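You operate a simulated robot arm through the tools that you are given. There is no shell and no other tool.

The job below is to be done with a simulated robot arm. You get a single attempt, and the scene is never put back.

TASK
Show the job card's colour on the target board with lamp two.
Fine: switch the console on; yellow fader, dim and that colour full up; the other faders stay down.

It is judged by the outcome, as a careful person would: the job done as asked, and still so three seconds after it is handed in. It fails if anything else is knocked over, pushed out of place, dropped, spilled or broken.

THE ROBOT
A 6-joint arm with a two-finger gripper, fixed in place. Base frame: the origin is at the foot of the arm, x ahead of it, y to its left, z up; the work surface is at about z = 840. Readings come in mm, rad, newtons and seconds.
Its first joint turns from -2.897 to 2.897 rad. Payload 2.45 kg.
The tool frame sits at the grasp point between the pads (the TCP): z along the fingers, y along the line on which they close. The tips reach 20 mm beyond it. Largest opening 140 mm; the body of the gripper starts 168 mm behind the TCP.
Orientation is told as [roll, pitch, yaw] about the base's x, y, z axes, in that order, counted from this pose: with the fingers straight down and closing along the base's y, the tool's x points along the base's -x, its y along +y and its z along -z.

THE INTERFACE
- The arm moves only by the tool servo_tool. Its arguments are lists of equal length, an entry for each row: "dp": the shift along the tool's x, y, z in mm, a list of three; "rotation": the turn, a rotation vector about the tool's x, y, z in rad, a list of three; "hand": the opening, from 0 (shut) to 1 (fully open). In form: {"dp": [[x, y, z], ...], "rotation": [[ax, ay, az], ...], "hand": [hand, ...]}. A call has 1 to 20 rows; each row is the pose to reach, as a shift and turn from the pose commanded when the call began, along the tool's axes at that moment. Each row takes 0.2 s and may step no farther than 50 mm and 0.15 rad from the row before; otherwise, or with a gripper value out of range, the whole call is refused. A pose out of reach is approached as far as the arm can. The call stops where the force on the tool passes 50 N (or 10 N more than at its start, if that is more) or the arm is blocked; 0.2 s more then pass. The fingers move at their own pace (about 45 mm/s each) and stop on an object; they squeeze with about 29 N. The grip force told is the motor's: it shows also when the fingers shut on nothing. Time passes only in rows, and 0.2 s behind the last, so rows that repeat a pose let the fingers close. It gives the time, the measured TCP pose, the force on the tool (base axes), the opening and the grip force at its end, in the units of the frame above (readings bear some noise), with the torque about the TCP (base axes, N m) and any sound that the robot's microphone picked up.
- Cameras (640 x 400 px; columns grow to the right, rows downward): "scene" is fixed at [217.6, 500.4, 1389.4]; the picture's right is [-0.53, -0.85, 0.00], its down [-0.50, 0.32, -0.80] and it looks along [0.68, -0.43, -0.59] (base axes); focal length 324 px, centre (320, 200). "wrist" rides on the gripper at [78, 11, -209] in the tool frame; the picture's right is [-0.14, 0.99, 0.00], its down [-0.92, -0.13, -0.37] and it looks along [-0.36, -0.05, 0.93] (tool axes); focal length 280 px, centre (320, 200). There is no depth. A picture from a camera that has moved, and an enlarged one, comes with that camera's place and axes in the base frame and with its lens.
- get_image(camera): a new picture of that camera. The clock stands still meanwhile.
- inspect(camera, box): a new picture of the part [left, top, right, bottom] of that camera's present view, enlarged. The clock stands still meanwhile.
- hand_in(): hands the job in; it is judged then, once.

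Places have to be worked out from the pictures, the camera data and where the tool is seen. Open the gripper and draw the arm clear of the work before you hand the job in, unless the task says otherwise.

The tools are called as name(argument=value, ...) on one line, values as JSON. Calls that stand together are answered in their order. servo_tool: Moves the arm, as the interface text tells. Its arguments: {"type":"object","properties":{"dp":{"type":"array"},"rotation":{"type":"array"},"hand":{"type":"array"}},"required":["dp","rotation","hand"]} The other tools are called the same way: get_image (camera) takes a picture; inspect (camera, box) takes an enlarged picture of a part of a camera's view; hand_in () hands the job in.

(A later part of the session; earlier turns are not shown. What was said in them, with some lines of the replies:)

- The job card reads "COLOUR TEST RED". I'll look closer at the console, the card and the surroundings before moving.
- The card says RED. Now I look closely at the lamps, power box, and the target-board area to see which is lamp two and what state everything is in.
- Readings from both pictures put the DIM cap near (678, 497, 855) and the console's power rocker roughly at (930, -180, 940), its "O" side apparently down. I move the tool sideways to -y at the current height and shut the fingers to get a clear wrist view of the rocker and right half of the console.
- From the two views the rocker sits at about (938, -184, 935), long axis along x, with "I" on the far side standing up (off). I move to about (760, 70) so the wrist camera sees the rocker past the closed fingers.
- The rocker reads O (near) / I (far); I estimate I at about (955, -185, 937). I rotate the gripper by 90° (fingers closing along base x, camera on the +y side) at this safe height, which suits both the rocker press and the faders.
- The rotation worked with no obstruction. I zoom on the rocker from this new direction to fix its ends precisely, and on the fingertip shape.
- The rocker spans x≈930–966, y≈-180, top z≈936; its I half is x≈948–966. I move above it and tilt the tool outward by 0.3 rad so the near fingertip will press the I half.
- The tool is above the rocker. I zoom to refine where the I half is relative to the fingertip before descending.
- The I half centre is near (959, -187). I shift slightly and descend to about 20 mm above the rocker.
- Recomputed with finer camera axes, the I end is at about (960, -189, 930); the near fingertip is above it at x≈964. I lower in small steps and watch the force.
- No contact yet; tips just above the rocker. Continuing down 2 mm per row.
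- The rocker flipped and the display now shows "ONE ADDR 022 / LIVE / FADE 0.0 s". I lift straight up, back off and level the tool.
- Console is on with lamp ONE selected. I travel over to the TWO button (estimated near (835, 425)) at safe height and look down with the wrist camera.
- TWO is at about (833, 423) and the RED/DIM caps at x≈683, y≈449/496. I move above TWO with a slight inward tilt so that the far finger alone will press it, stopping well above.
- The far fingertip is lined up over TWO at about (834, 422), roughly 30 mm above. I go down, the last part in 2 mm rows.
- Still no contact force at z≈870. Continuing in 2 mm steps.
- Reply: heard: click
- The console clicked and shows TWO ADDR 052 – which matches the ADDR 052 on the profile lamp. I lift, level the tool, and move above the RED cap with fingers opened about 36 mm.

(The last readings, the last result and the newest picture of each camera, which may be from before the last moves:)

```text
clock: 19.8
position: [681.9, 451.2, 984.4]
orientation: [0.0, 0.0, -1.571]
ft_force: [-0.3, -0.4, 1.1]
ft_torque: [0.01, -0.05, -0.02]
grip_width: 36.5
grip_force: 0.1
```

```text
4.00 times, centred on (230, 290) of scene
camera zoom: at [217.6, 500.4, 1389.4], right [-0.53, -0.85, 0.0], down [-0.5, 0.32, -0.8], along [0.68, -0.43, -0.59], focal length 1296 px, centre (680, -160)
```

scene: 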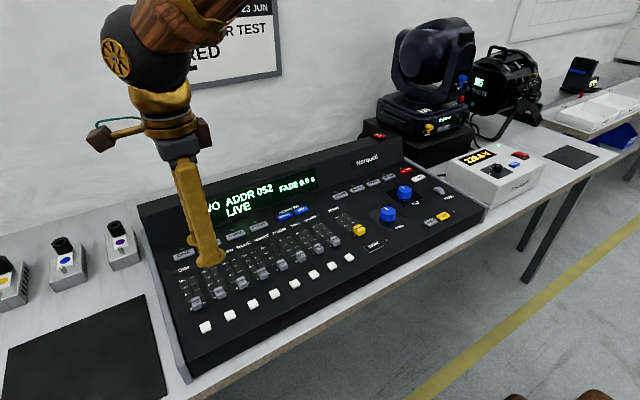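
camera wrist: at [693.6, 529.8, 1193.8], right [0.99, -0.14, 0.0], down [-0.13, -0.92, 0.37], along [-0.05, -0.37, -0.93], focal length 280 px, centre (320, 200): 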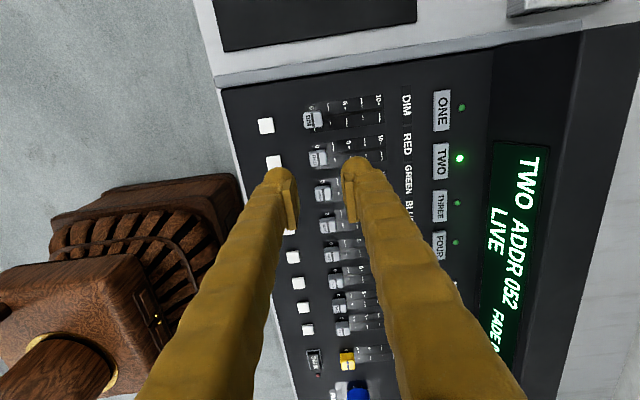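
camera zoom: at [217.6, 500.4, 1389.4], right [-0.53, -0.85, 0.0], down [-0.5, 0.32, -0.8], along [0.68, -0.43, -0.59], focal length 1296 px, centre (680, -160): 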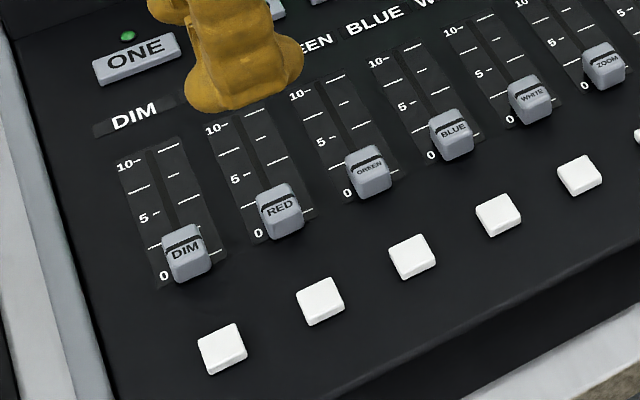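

RED cap is at about (681, 451.5), DIM at (680.5, 498), and the "10" marks at x≈761. I lower the open fingers around the RED cap to a tip height of about 851.

servo_tool(dp=[[0, -0.5, 40], [0, -0.5, 80], [0, -0.5, 105], [0, -0.5, 113], [0, -0.5, 113]], rotation=[[0, 0, 0], [0, 0, 0], [0, 0, 0], [0, 0, 0], [0, 0, 0]], hand=[0.26, 0.26, 0.26, 0.26, 0.26])

inspect(camera="scene", box=[150, 240, 310, 340])

inspect(camera="wrist", box=[200, 60, 440, 210])

```text
clock: 21.0
position: [681.9, 450.6, 870.1]
orientation: [0.0, 0.0, -1.572]
ft_force: [0.2, 1.1, 0.4]
ft_torque: [0.02, 0.02, -0.01]
grip_width: 36.4
grip_force: 0.0
```

```text
4.00 times, centred on (230, 290) of scene
camera zoom: at [217.6, 500.4, 1389.4], right [-0.53, -0.85, 0.0], down [-0.5, 0.32, -0.8], along [0.68, -0.43, -0.59], focal length 1296 px, centre (680, -160)
```

zoom: 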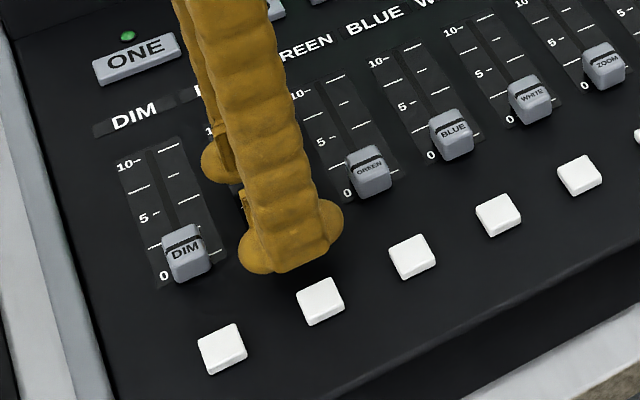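

```text
2.67 times, centred on (320, 135) of wrist
camera zoom: at [693.8, 529.8, 1080.8], right [0.99, -0.14, 0.0], down [-0.13, -0.92, 0.37], along [-0.05, -0.37, -0.93], focal length 748 px, centre (320, 373)
```

zoom: 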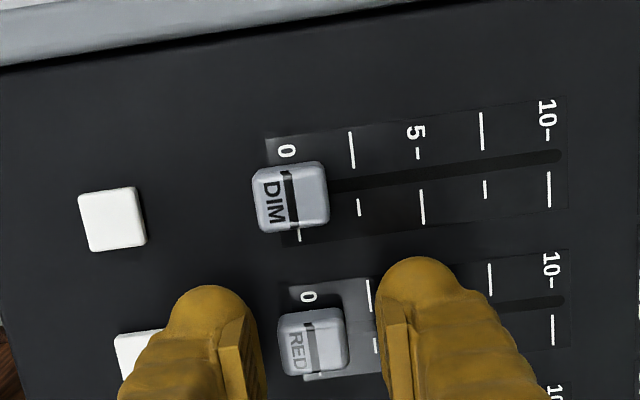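

Fingers straddle the RED cap with tips at ~850; cap top ≈852, panel ≈840. I lower another 5 mm gently for good overlap, watching for contact.

servo_tool(dp=[[0, 0, 1.5], [0, 0, 3], [0, 0, 4.5], [0, 0, 5.5], [0, 0, 5.5]], rotation=[[0, 0, 0], [0, 0, 0], [0, 0, 0], [0, 0, 0], [0, 0, 0]], hand=[0.26, 0.26, 0.26, 0.26, 0.26])

inspect(camera="wrist", box=[220, 120, 420, 245])

```text
clock: 22.2
position: [682.3, 450.6, 866.2]
orientation: [0.0, 0.0, -1.572]
ft_force: [0.9, 0.5, 0.2]
ft_torque: [-0.02, -0.02, 0.01]
grip_width: 36.5
grip_force: 0.0
```

```text
3.20 times, centred on (320, 182) of wrist
camera zoom: at [694.2, 529.8, 1075.7], right [0.99, -0.14, 0.0], down [-0.13, -0.92, 0.37], along [-0.05, -0.37, -0.93], focal length 897 px, centre (320, 256)
```

zoom: 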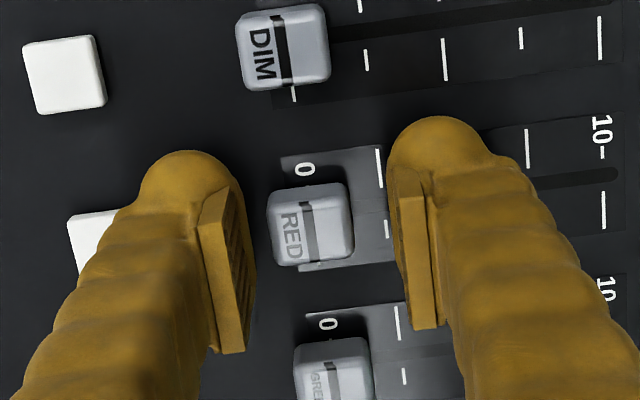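

The cap sits cleanly between the pads. I narrow the opening to ~27 mm and push the RED cap toward +x at 5 mm per row.

servo_tool(dp=[[0, 0, 0], [0, 0, 0], [0, 5, 0], [0, 10, 0], [0, 15, 0], [0, 20, 0], [0, 25, 0], [0, 30, 0], [0, 35, 0], [0, 40, 0], [0, 45, 0], [0, 50, 0], [0, 55, 0], [0, 60, 0], [0, 65, 0]], rotation=[[0, 0, 0], [0, 0, 0], [0, 0, 0], [0, 0, 0], [0, 0, 0], [0, 0, 0], [0, 0, 0], [0, 0, 0], [0, 0, 0], [0, 0, 0], [0, 0, 0], [0, 0, 0], [0, 0, 0], [0, 0, 0], [0, 0, 0]], hand=[0.19, 0.19, 0.19, 0.19, 0.19, 0.19, 0.19, 0.19, 0.19, 0.19, 0.19, 0.19, 0.19, 0.19, 0.19])

inspect(camera="wrist", box=[180, 60, 460, 235])

get_image(camera="scene")

```text
clock: 25.4
position: [747.6, 451.5, 865.9]
orientation: [0.0, 0.001, -1.569]
ft_force: [-0.2, -0.6, -0.3]
ft_torque: [-0.03, 0.04, 0.04]
grip_width: 26.5
grip_force: 0.1
```

```text
2.29 times, centred on (320, 148) of wrist
camera zoom: at [759.4, 530.0, 1075.4], right [0.99, -0.14, 0.0], down [-0.13, -0.92, 0.37], along [-0.05, -0.37, -0.93], focal length 641 px, centre (320, 320)
```

zoom: 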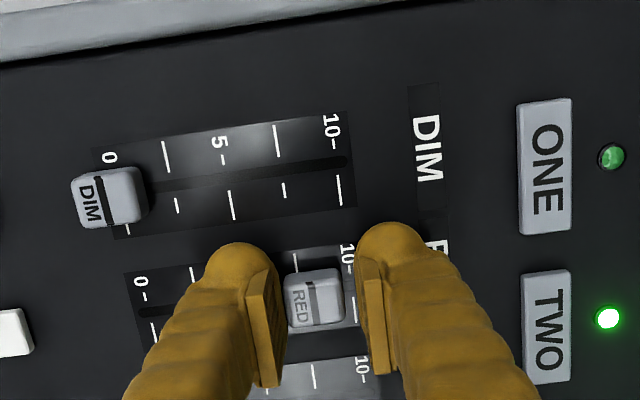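

```text
taken
```

scene: 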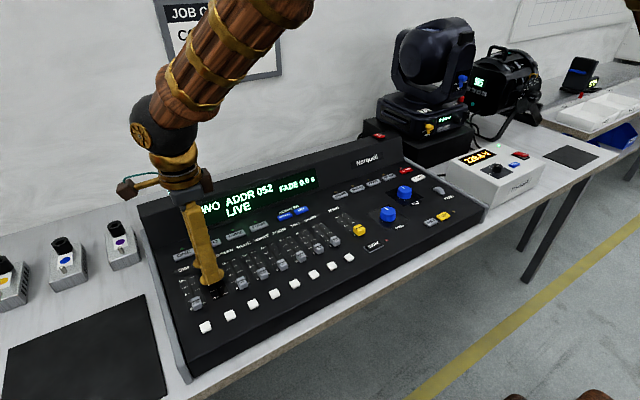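

RED moves freely and is near 9. I push on in 2 mm steps to find the end stop.

servo_tool(dp=[[0, 3, 0], [0, 6, 0], [0, 9, 0], [0, 12, 0], [0, 14, 0], [0, 15, 0]], rotation=[[0, 0, 0], [0, 0, 0], [0, 0, 0], [0, 0, 0], [0, 0, 0], [0, 0, 0]], hand=[0.19, 0.19, 0.19, 0.19, 0.19, 0.19])

inspect(camera="wrist", box=[180, 60, 460, 235])

```text
clock: 26.8
position: [762.2, 450.6, 866.2]
orientation: [0.0, -0.001, -1.572]
ft_force: [0.0, 0.8, -0.2]
ft_torque: [0.01, 0.01, -0.01]
grip_width: 26.6
grip_force: 0.1
```

```text
2.29 times, centred on (320, 148) of wrist
camera zoom: at [773.8, 529.4, 1075.3], right [0.99, -0.14, 0.0], down [-0.13, -0.92, 0.37], along [-0.05, -0.37, -0.93], focal length 641 px, centre (320, 320)
```

zoom: 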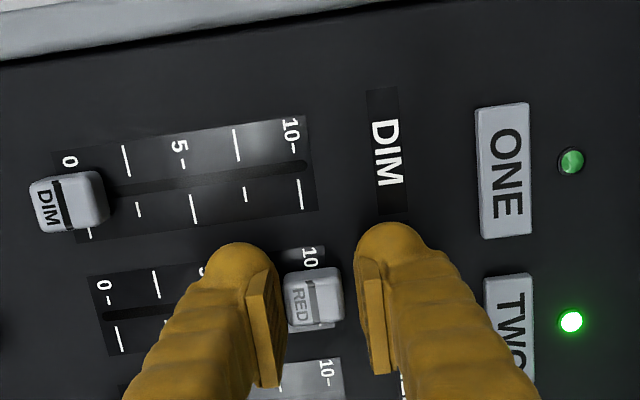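

No stop force yet; the cap is just below 10. Continuing in 1.5 mm steps.

servo_tool(dp=[[0, 1.5, 0], [0, 3, 0], [0, 4.5, 0], [0, 6, 0]], rotation=[[0, 0, 0], [0, 0, 0], [0, 0, 0], [0, 0, 0]], hand=[0.19, 0.19, 0.19, 0.19])

inspect(camera="wrist", box=[240, 120, 400, 220])

```text
clock: 27.8
position: [767.9, 450.2, 865.7]
orientation: [-0.001, 0.001, -1.572]
ft_force: [-7.4, -1.5, -1.6]
ft_torque: [-0.02, 0.06, 0.02]
grip_width: 31.7
grip_force: 3.8
```

```text
4.00 times, centred on (320, 170) of wrist
camera zoom: at [779.4, 529.9, 1075.3], right [0.99, -0.14, 0.0], down [-0.13, -0.92, 0.37], along [-0.05, -0.37, -0.93], focal length 1122 px, centre (320, 320)
```

zoom: 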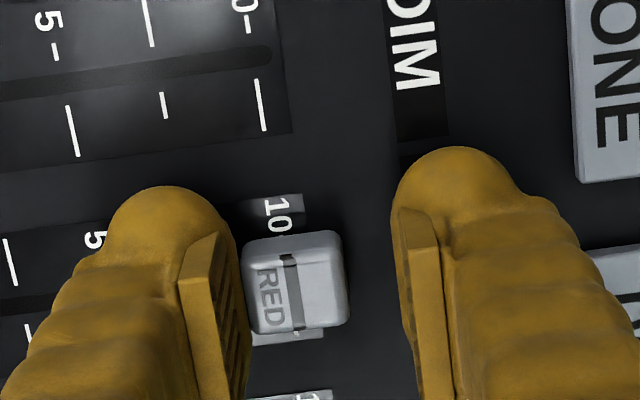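

Contact: force -7 N and the finger pushed back, with the cap's line on the 10 mark, so RED is at its end stop. I back off, lift and move over the DIM cap.

servo_tool(dp=[[0, -3, 0], [0, -4, 0], [0, -4, -20], [0, -5, -45], [15, -40, -50], [32, -70, -50], [47.2, -87, -50], [47.2, -87, -50]], rotation=[[0, 0, 0], [0, 0, 0], [0, 0, 0], [0, 0, 0], [0, 0, 0], [0, 0, 0], [0, 0, 0], [0, 0, 0]], hand=[0.26, 0.26, 0.26, 0.26, 0.26, 0.26, 0.26, 0.26])

inspect(camera="wrist", box=[180, 60, 460, 235])

inspect(camera="scene", box=[150, 220, 310, 320])

```text
clock: 29.6
position: [682.8, 498.5, 915.4]
orientation: [0.0, -0.001, -1.571]
ft_force: [0.4, 0.7, -0.7]
ft_torque: [0.0, 0.02, 0.01]
grip_width: 36.7
grip_force: 0.0
```

```text
2.29 times, centred on (320, 148) of wrist
camera zoom: at [694.1, 576.8, 1125.0], right [0.99, -0.14, 0.0], down [-0.13, -0.92, 0.37], along [-0.05, -0.37, -0.93], focal length 641 px, centre (320, 320)
```

zoom: 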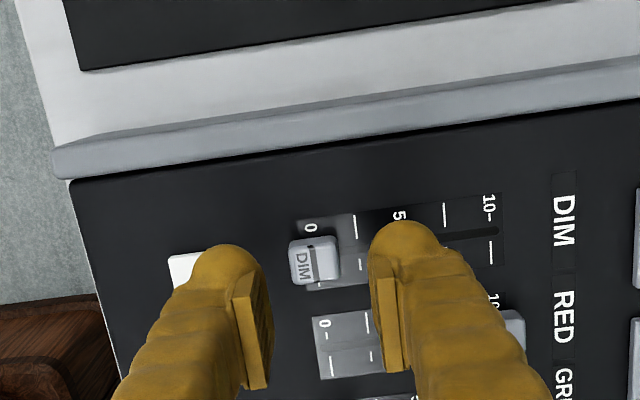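

```text
4.00 times, centred on (230, 270) of scene
camera zoom: at [217.6, 500.4, 1389.4], right [-0.53, -0.85, 0.0], down [-0.5, 0.32, -0.8], along [0.68, -0.43, -0.59], focal length 1296 px, centre (680, -80)
```

zoom: 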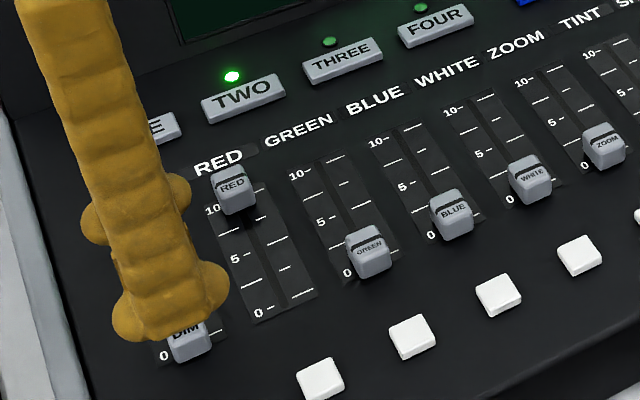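

RED shows at 10 in the scene view. The DIM cap at (680.6, 497.8) is between the fingers; I lower to the same height, narrow the opening and push DIM upward.

servo_tool(dp=[[-0.5, -1.5, 25], [-0.5, -1.5, 42], [-0.5, -1.5, 49.5], [-0.5, -1.5, 49.5], [-0.5, 3.5, 49.5], [-0.5, 8.5, 49.5], [-0.5, 13.5, 49.5], [-0.5, 18.5, 49.5], [-0.5, 23.5, 49.5], [-0.5, 28.5, 49.5], [-0.5, 33.5, 49.5], [-0.5, 38.5, 49.5], [-0.5, 43.5, 49.5], [-0.5, 48.5, 49.5], [-0.5, 53.5, 49.5], [-0.5, 58.5, 49.5], [-0.5, 63.5, 49.5], [-0.5, 68.5, 49.5], [-0.5, 73.5, 49.5], [-0.5, 77, 49.5]], rotation=[[0, 0, 0], [0, 0, 0], [0, 0, 0], [0, 0, 0], [0, 0, 0], [0, 0, 0], [0, 0, 0], [0, 0, 0], [0, 0, 0], [0, 0, 0], [0, 0, 0], [0, 0, 0], [0, 0, 0], [0, 0, 0], [0, 0, 0], [0, 0, 0], [0, 0, 0], [0, 0, 0], [0, 0, 0], [0, 0, 0]], hand=[0.26, 0.26, 0.26, 0.19, 0.19, 0.19, 0.19, 0.19, 0.19, 0.19, 0.19, 0.19, 0.19, 0.19, 0.19, 0.19, 0.19, 0.19, 0.19, 0.19])

inspect(camera="wrist", box=[180, 60, 460, 235])

inspect(camera="scene", box=[150, 220, 310, 320])

```text
clock: 33.8
position: [759.8, 498.8, 866.0]
orientation: [0.0, 0.0, -1.571]
ft_force: [-0.8, -0.4, 0.0]
ft_torque: [0.02, -0.02, -0.04]
grip_width: 26.3
grip_force: 0.0
```

```text
2.29 times, centred on (320, 148) of wrist
camera zoom: at [770.3, 576.3, 1075.2], right [0.99, -0.14, 0.0], down [-0.13, -0.92, 0.37], along [-0.05, -0.37, -0.93], focal length 641 px, centre (320, 320)
```

zoom: 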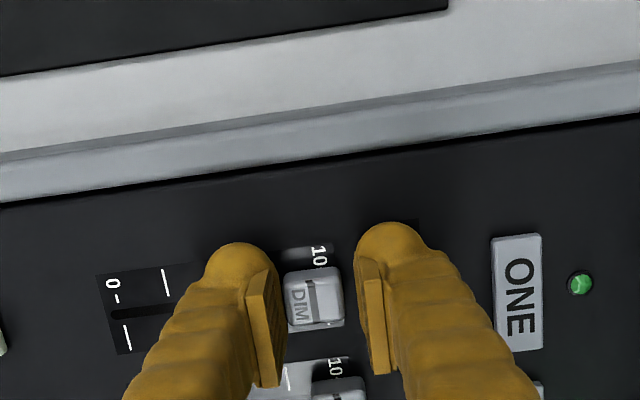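

```text
4.00 times, centred on (230, 270) of scene
camera zoom: at [217.6, 500.4, 1389.4], right [-0.53, -0.85, 0.0], down [-0.5, 0.32, -0.8], along [0.68, -0.43, -0.59], focal length 1296 px, centre (680, -80)
```

zoom: 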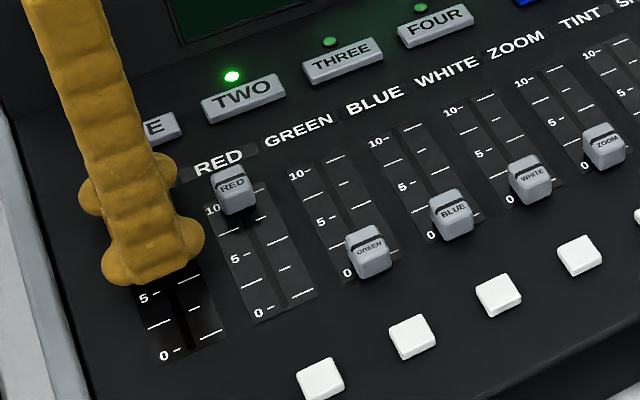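

DIM is just short of 10 with no stop force. I push the last few millimetres in small steps.

servo_tool(dp=[[0, 2, 0], [0, 4, 0], [0, 6, 0], [0, 7.5, 0], [0, 8.5, 0]], rotation=[[0, 0, 0], [0, 0, 0], [0, 0, 0], [0, 0, 0], [0, 0, 0]], hand=[0.19, 0.19, 0.19, 0.19, 0.19])

inspect(camera="wrist", box=[240, 120, 400, 220])

```text
clock: 35.0
position: [766.4, 497.8, 866.2]
orientation: [0.001, -0.001, -1.572]
ft_force: [-5.2, 0.3, -1.4]
ft_torque: [0.02, 0.01, -0.03]
grip_width: 30.6
grip_force: 2.6
```

```text
4.00 times, centred on (320, 170) of wrist
camera zoom: at [778.2, 576.7, 1075.6], right [0.99, -0.14, 0.0], down [-0.13, -0.92, 0.37], along [-0.05, -0.37, -0.93], focal length 1122 px, centre (320, 320)
```

zoom: 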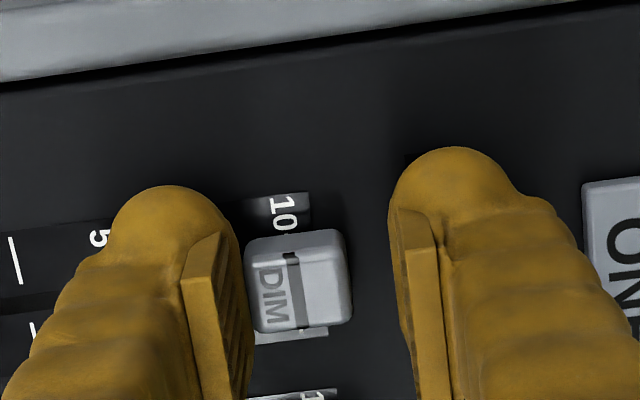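

DIM is at its end stop too (-5 N, finger pushed back). I back off, lift and travel to above the yellow MAIN fader, estimated at (678, 96).

servo_tool(dp=[[0, -3, 0], [0, -4, 0], [0, -4, -20], [0, -6, -55], [-30, -20, -80], [-72, -35, -90], [-116, -45, -90], [-160, -55, -90], [-204, -65, -90], [-248, -75, -90], [-292, -82, -90], [-336, -84, -90], [-372, -86, -90], [-400, -86, -90], [-400, -86, -90]], rotation=[[0, 0, 0], [0, 0, 0], [0, 0, 0], [0, 0, 0], [0, 0, 0], [0, 0, 0], [0, 0, 0], [0, 0, 0], [0, 0, 0], [0, 0, 0], [0, 0, 0], [0, 0, 0], [0, 0, 0], [0, 0, 0], [0, 0, 0]], hand=[0.26, 0.26, 0.26, 0.26, 0.26, 0.26, 0.26, 0.26, 0.26, 0.26, 0.26, 0.26, 0.26, 0.26, 0.26])

get_image(camera="wrist")

inspect(camera="wrist", box=[200, 60, 440, 210])

get_image(camera="scene")

inspect(camera="scene", box=[150, 170, 410, 332])

```text
clock: 38.2
position: [679.6, 97.1, 956.2]
orientation: [0.001, 0.0, -1.569]
ft_force: [0.1, -0.6, 0.0]
ft_torque: [0.0, 0.0, 0.0]
grip_width: 36.5
grip_force: 0.0
```

```text
taken
camera wrist: at [691.7, 175.7, 1166.7], right [0.99, -0.14, 0.0], down [-0.13, -0.92, 0.37], along [-0.05, -0.37, -0.93], focal length 280 px, centre (320, 200)
```

wrist: 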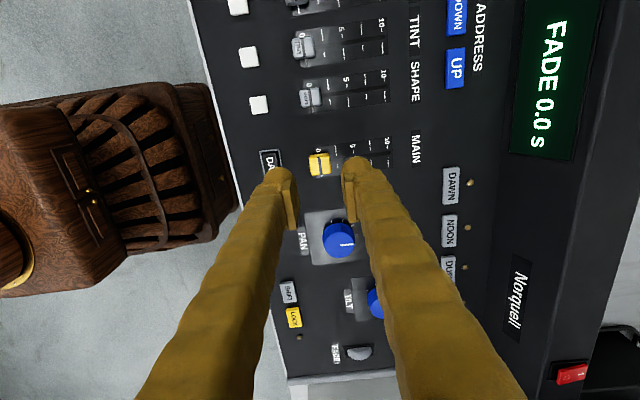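

```text
2.67 times, centred on (320, 135) of wrist
camera zoom: at [691.7, 175.7, 1166.7], right [0.99, -0.14, 0.0], down [-0.13, -0.92, 0.37], along [-0.05, -0.37, -0.93], focal length 748 px, centre (320, 373)
```

zoom: 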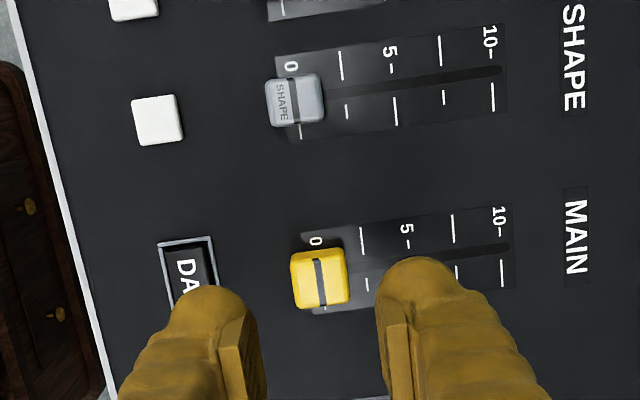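

```text
taken
```

scene: 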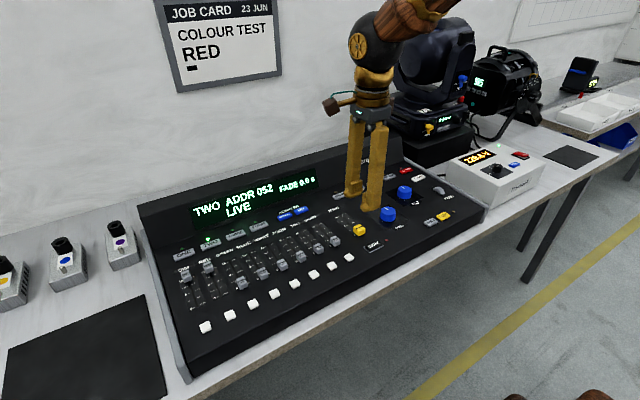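

```text
2.46 times, centred on (280, 251) of scene
camera zoom: at [217.6, 500.4, 1389.4], right [-0.53, -0.85, 0.0], down [-0.5, 0.32, -0.8], along [0.68, -0.43, -0.59], focal length 797 px, centre (418, 74)
```

zoom: 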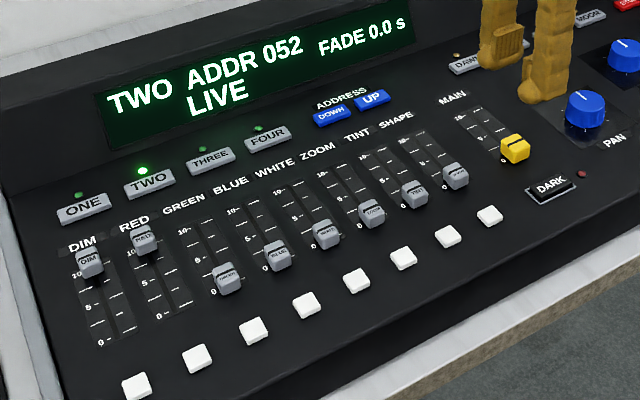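

DIM and RED are both at 10 with the rest at 0. The MAIN cap is at about (679.5, 95.5); I lower around it (slightly offset so the near finger stays clear of DARK) and push it up.

servo_tool(dp=[[-1.6, 2.4, 40], [-1.6, 2.4, 75], [-1.6, 2.4, 86], [-1.6, 2.4, 90], [-1.6, 2.4, 90], [-1.6, 7, 90], [-1.6, 12, 90], [-1.6, 17, 90], [-1.6, 22, 90], [-1.6, 27, 90], [-1.6, 32, 90], [-1.6, 37, 90], [-1.6, 42, 90], [-1.6, 47, 90], [-1.6, 52, 90], [-1.6, 57, 90], [-1.6, 62, 90], [-1.6, 67, 90], [-1.6, 72, 90], [-1.6, 75, 90]], rotation=[[0, 0, 0], [0, 0, 0], [0, 0, 0], [0, 0, 0], [0, 0, 0], [0, 0, 0], [0, 0, 0], [0, 0, 0], [0, 0, 0], [0, 0, 0], [0, 0, 0], [0, 0, 0], [0, 0, 0], [0, 0, 0], [0, 0, 0], [0, 0, 0], [0, 0, 0], [0, 0, 0], [0, 0, 0], [0, 0, 0]], hand=[0.24, 0.24, 0.24, 0.24, 0.21, 0.21, 0.21, 0.21, 0.21, 0.21, 0.21, 0.21, 0.21, 0.21, 0.21, 0.21, 0.21, 0.21, 0.21, 0.21])

inspect(camera="wrist", box=[180, 60, 460, 235])

get_image(camera="scene")

```text
clock: 42.4
position: [756.1, 96.8, 867.9]
orientation: [-0.001, -0.001, -1.57]
ft_force: [0.3, 0.8, 0.4]
ft_torque: [0.03, 0.01, 0.02]
grip_width: 29.4
grip_force: 0.0
```

```text
2.29 times, centred on (320, 148) of wrist
camera zoom: at [767.4, 175.2, 1076.3], right [0.99, -0.14, 0.0], down [-0.13, -0.92, 0.37], along [-0.05, -0.37, -0.93], focal length 641 px, centre (320, 320)
```

zoom: 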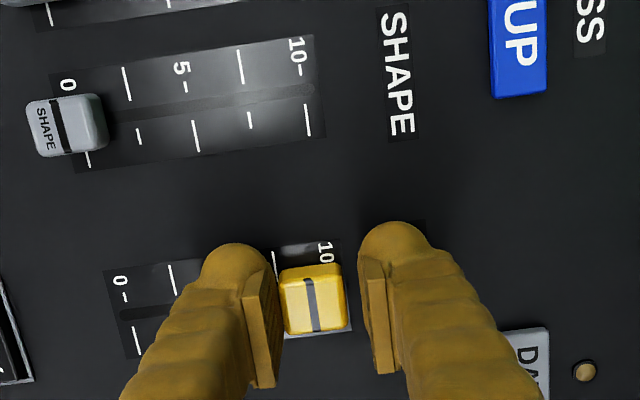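

```text
taken
```

scene: 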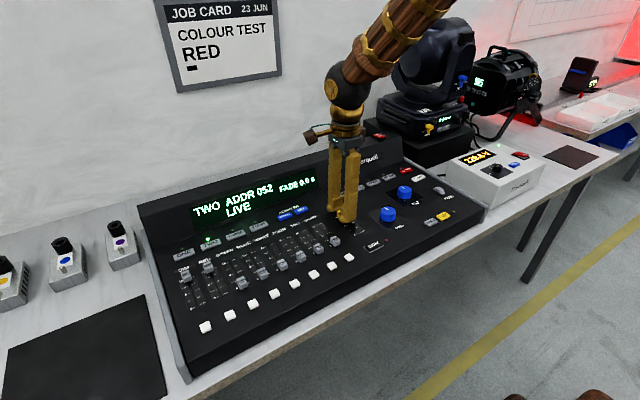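

Red light now spills toward the board on the right, and MAIN is just below 10. I finish the push in small steps.

servo_tool(dp=[[0, 2, 0], [0, 4, 0], [0, 6, 0], [0, 8, 0], [0, 9.5, 0]], rotation=[[0, 0, 0], [0, 0, 0], [0, 0, 0], [0, 0, 0], [0, 0, 0]], hand=[0.21, 0.21, 0.21, 0.21, 0.21])

inspect(camera="wrist", box=[240, 120, 400, 220])

```text
clock: 43.6
position: [766.0, 95.9, 865.9]
orientation: [0.0, -0.001, -1.571]
ft_force: [-3.3, -1.6, 0.1]
ft_torque: [-0.03, 0.01, 0.03]
grip_width: 31.8
grip_force: 2.2
```

```text
4.00 times, centred on (320, 170) of wrist
camera zoom: at [777.1, 175.0, 1075.5], right [0.99, -0.14, 0.0], down [-0.13, -0.92, 0.37], along [-0.05, -0.37, -0.93], focal length 1122 px, centre (320, 320)
```

zoom: 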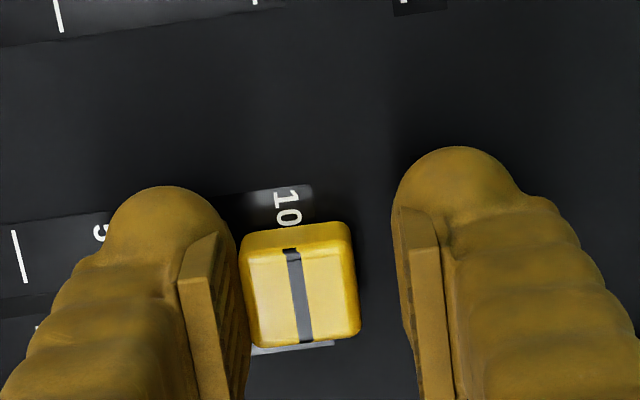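

The finger is being pushed back (-3 N), so MAIN is at its stop. I press 2 mm more to be sure, then back off and lift clear.

servo_tool(dp=[[0, 1.5, 0], [0, 2.5, 0], [0, 2.5, 0]], rotation=[[0, 0, 0], [0, 0, 0], [0, 0, 0]], hand=[0.21, 0.21, 0.21])

servo_tool(dp=[[0, -3, 0], [0, -6, 0], [0, -6, 0], [0, -6, -20], [0, -8, -60], [0, -20, -105], [20, -50, -135], [50, -80, -150]], rotation=[[0, 0, 0], [0, 0, 0], [0, 0, 0], [0, 0, 0], [0, 0, 0], [0, 0, 0], [0, 0, 0], [0, 0, 0]], hand=[0.25, 0.25, 0.25, 0.25, 0.25, 0.25, 0.25, 0.25])

get_image(camera="scene")

inspect(camera="scene", box=[150, 150, 450, 337])

inspect(camera="scene", box=[440, 0, 640, 125])

get_image(camera="wrist")

```text
clock: 44.4
position: [768.0, 96.2, 866.0]
orientation: [-0.001, -0.001, -1.572]
ft_force: [-6.0, 1.3, -2.3]
ft_torque: [0.03, 0.02, -0.07]
grip_width: 33.7
grip_force: 3.6
```

```text
clock: 46.2
position: [689.6, 147.2, 1017.2]
orientation: [0.0, -0.001, -1.572]
ft_force: [-0.2, 0.6, -0.8]
ft_torque: [0.05, -0.02, 0.03]
grip_width: 35.2
grip_force: 0.0
```

```text
taken
```

scene: 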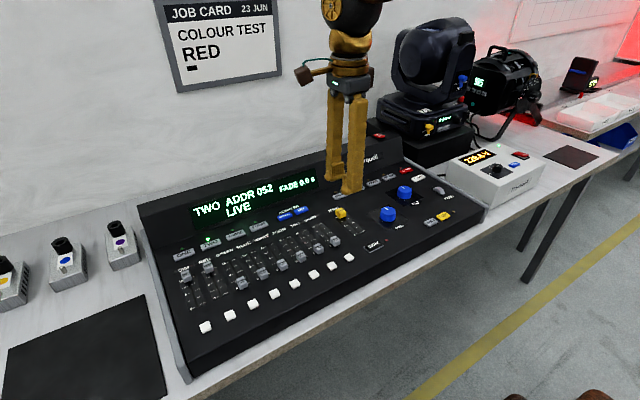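

```text
2.13 times, centred on (300, 244) of scene
camera zoom: at [217.6, 500.4, 1389.4], right [-0.53, -0.85, 0.0], down [-0.5, 0.32, -0.8], along [0.68, -0.43, -0.59], focal length 691 px, centre (363, 107)
```

zoom: 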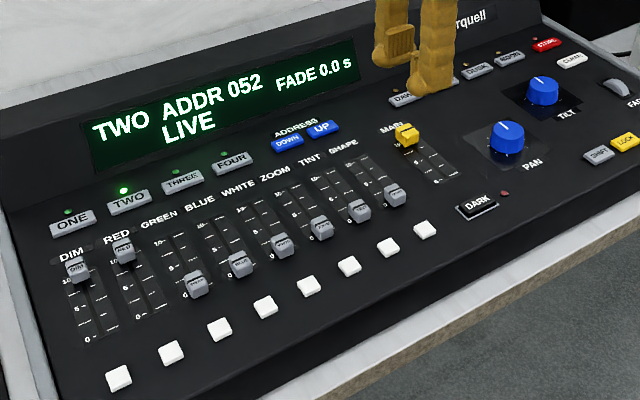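

```text
3.20 times, centred on (540, 62) of scene
camera zoom: at [217.6, 500.4, 1389.4], right [-0.53, -0.85, 0.0], down [-0.5, 0.32, -0.8], along [0.68, -0.43, -0.59], focal length 1037 px, centre (-384, 640)
```

zoom: 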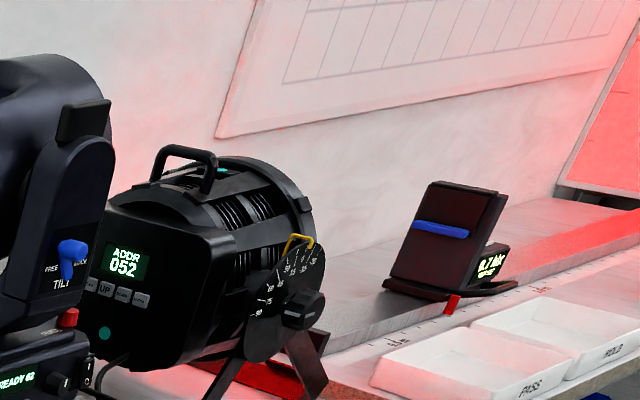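

```text
taken
camera wrist: at [700.8, 225.3, 1226.2], right [0.99, -0.14, 0.0], down [-0.13, -0.92, 0.37], along [-0.05, -0.37, -0.93], focal length 280 px, centre (320, 200)
```

wrist: 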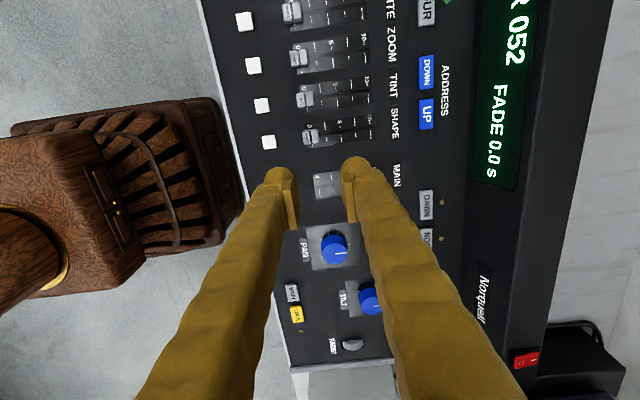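

All three faders read 10, TWO is selected, and red light falls on the standing board at the right. I check the caps closely and raise the arm, fully opening the gripper, to look toward the board.

inspect(camera="scene", box=[160, 240, 280, 315])

inspect(camera="scene", box=[250, 195, 370, 270])

servo_tool(dp=[[0, -10, -40], [0, -20, -80], [0, -30, -120], [0, -40, -140], [0, -50, -150], [0, -50, -150], [0, -50, -150]], rotation=[[0, 0, 0], [0, -0.1, 0], [0, -0.2, 0], [0, -0.3, 0], [0, -0.4, 0], [0, -0.5, 0], [0, -0.6, 0]], hand=[0.4, 0.6, 0.8, 1, 1, 1, 1])

get_image(camera="wrist")

get_image(camera="scene")

```text
5.33 times, centred on (220, 278) of scene
camera zoom: at [217.6, 500.4, 1389.4], right [-0.53, -0.85, 0.0], down [-0.5, 0.32, -0.8], along [0.68, -0.43, -0.59], focal length 1728 px, centre (853, -213)
```

zoom: 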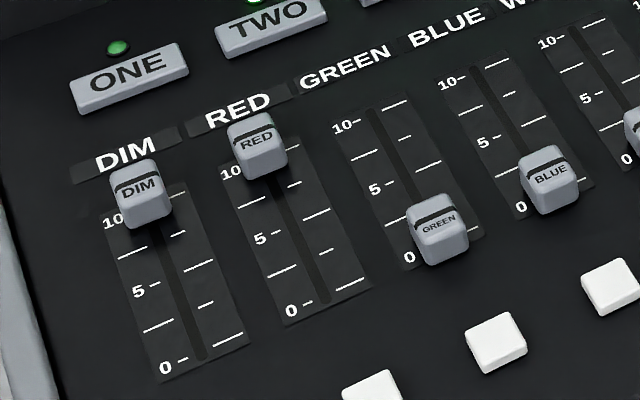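

```text
5.33 times, centred on (310, 232) of scene
camera zoom: at [217.6, 500.4, 1389.4], right [-0.53, -0.85, 0.0], down [-0.5, 0.32, -0.8], along [0.68, -0.43, -0.59], focal length 1728 px, centre (373, 27)
```

zoom: 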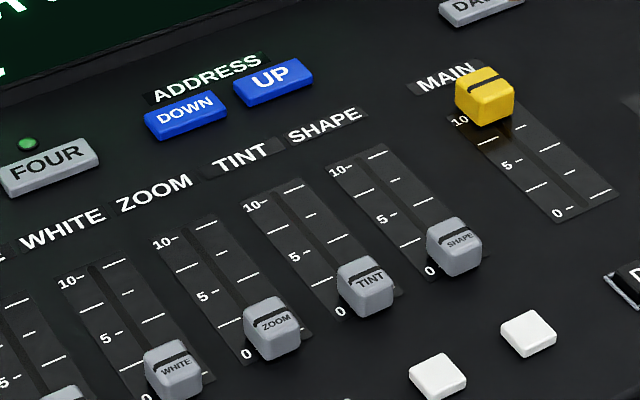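

```text
clock: 47.8
position: [638.0, 144.8, 1166.5]
orientation: [0.0, -0.603, -1.574]
ft_force: [-0.6, -0.1, 0.0]
ft_torque: [0.0, -0.01, 0.0]
grip_width: 140.0
grip_force: 0.1
```

```text
taken
camera wrist: at [649.2, 328.7, 1296.2], right [0.99, -0.11, 0.08], down [-0.13, -0.55, 0.82], along [-0.05, -0.83, -0.56], focal length 280 px, centre (320, 200)
```

wrist: 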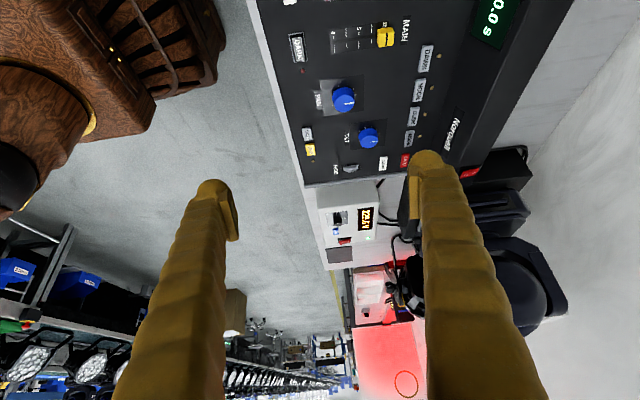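

```text
taken
```

scene: 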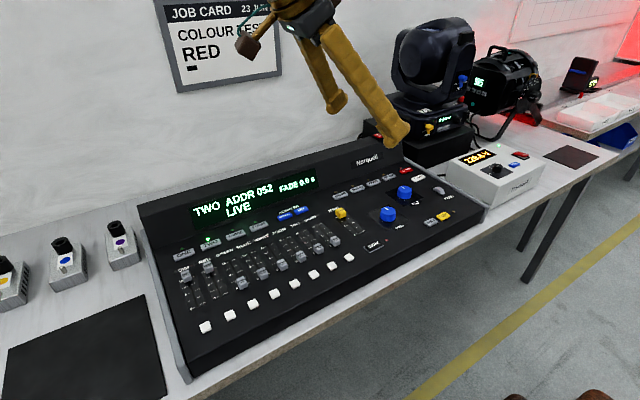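

The wrist view shows a board with a target circle lit red. I zoom in on it to verify.

inspect(camera="wrist", box=[310, 240, 470, 400])

inspect(camera="wrist", box=[280, 0, 480, 125])

```text
2.50 times, centred on (390, 320) of wrist
camera zoom: at [649.2, 328.7, 1296.2], right [0.99, -0.11, 0.08], down [-0.13, -0.55, 0.82], along [-0.05, -0.83, -0.56], focal length 701 px, centre (145, -100)
```

zoom: 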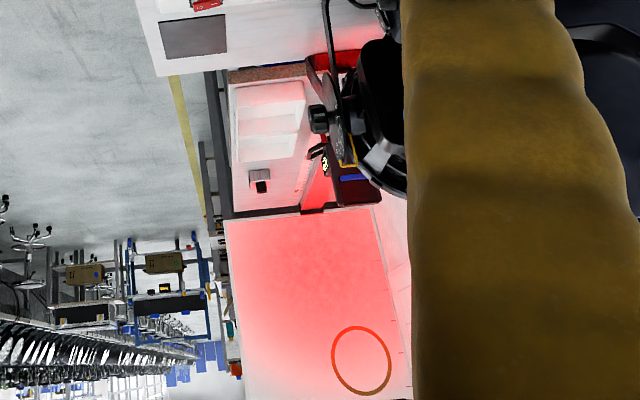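

```text
3.20 times, centred on (380, 62) of wrist
camera zoom: at [649.2, 328.7, 1296.2], right [0.99, -0.11, 0.08], down [-0.13, -0.55, 0.82], along [-0.05, -0.83, -0.56], focal length 897 px, centre (128, 640)
```

zoom: 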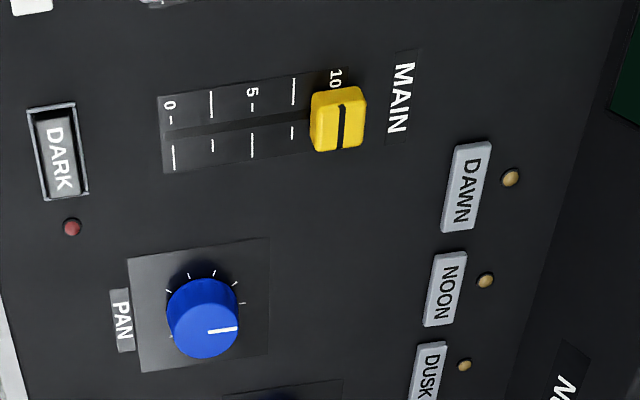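

The board is evenly red. I shift a little to see the whole board unobstructed before retracting.

servo_tool(dp=[[0, 30, 0], [0, 60, 0], [0, 60, 0]], rotation=[[0, -0.1, 0], [0, -0.2, 0], [0, -0.25, 0]], hand=[1, 1, 1])

get_image(camera="wrist")

inspect(camera="wrist", box=[280, 180, 440, 340])

```text
clock: 48.6
position: [697.5, 145.6, 1167.6]
orientation: [0.0, -0.85, -1.571]
ft_force: [0.2, -0.1, -0.1]
ft_torque: [0.04, 0.02, -0.04]
grip_width: 139.9
grip_force: 0.0
```

```text
taken
camera wrist: at [708.6, 355.3, 1247.4], right [0.99, -0.09, 0.1], down [-0.13, -0.33, 0.94], along [-0.05, -0.94, -0.34], focal length 280 px, centre (320, 200)
```

wrist: 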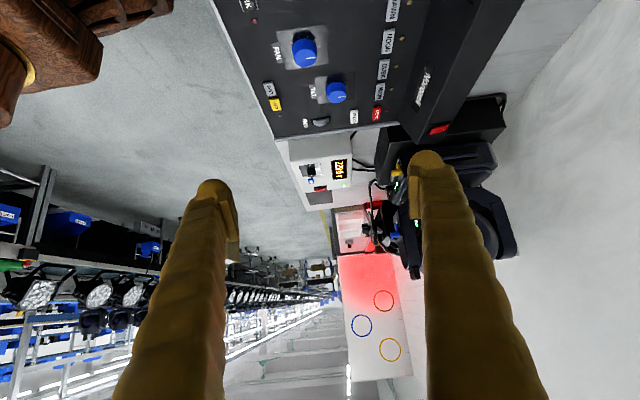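

```text
2.50 times, centred on (360, 260) of wrist
camera zoom: at [708.6, 355.3, 1247.4], right [0.99, -0.09, 0.1], down [-0.13, -0.33, 0.94], along [-0.05, -0.94, -0.34], focal length 701 px, centre (220, 50)
```

zoom: 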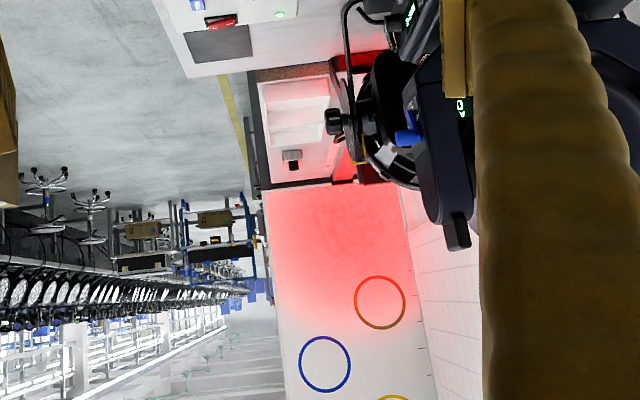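

The target board clearly shows red from lamp two, the console state is right and nothing else has moved. I level the open gripper and draw back clear.

servo_tool(dp=[[0, -10, 0], [0, -20, 0], [0, -30, 0], [0, -40, 0], [0, -50, 0], [0, -60, 0], [0, -60, 0]], rotation=[[0, 0.13, 0], [0, 0.26, 0], [0, 0.39, 0], [0, 0.52, 0], [0, 0.65, 0], [0, 0.78, 0], [0, 0.85, 0]], hand=[1, 1, 1, 1, 1, 1, 1])

get_image(camera="scene")

inspect(camera="scene", box=[150, 150, 450, 337])

```text
clock: 50.2
position: [637.3, 146.3, 1166.9]
orientation: [-0.001, 0.001, -1.572]
ft_force: [0.8, -0.3, -0.3]
ft_torque: [-0.03, 0.02, -0.01]
grip_width: 139.9
grip_force: 0.0
```

```text
taken
```

scene: 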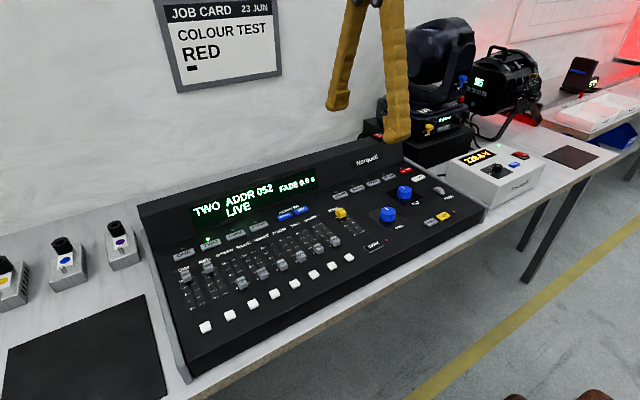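

```text
2.13 times, centred on (300, 244) of scene
camera zoom: at [217.6, 500.4, 1389.4], right [-0.53, -0.85, 0.0], down [-0.5, 0.32, -0.8], along [0.68, -0.43, -0.59], focal length 691 px, centre (363, 107)
```

zoom: 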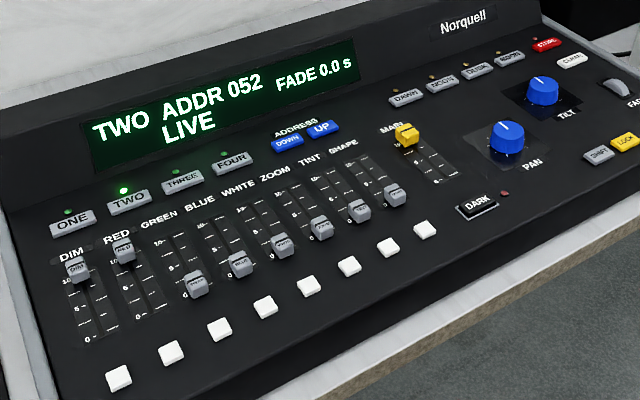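

The console is on with lamp TWO (ADDR 052) live. MAIN, DIM and RED are at 10 and the other faders at 0; the board is lit red and the arm is open and clear. Handing in.

hand_in()

```text
The job is handed in.
```

I switched the console on and selected lamp two, and it is now showing red, the job card's colour, on the target board. I've handed the job in.

- **Console:** I pressed the TWO button, and the display reads "TWO ADDR 052, LIVE". That matches the address shown on the lamp.
- **Faders:** the yellow MAIN fader, DIM and RED are all pushed up to their end stops at 10. Every other fader is still at 0.
- **Board:** the wrist camera showed red light across the lower part of the board. It fades towards the top, where the blue and yellow rings are. I did not change the lamp's aim, since the task didn't ask for it.

In the camera views nothing else moved or was knocked over. The gripper is open and the arm is clear of the work.
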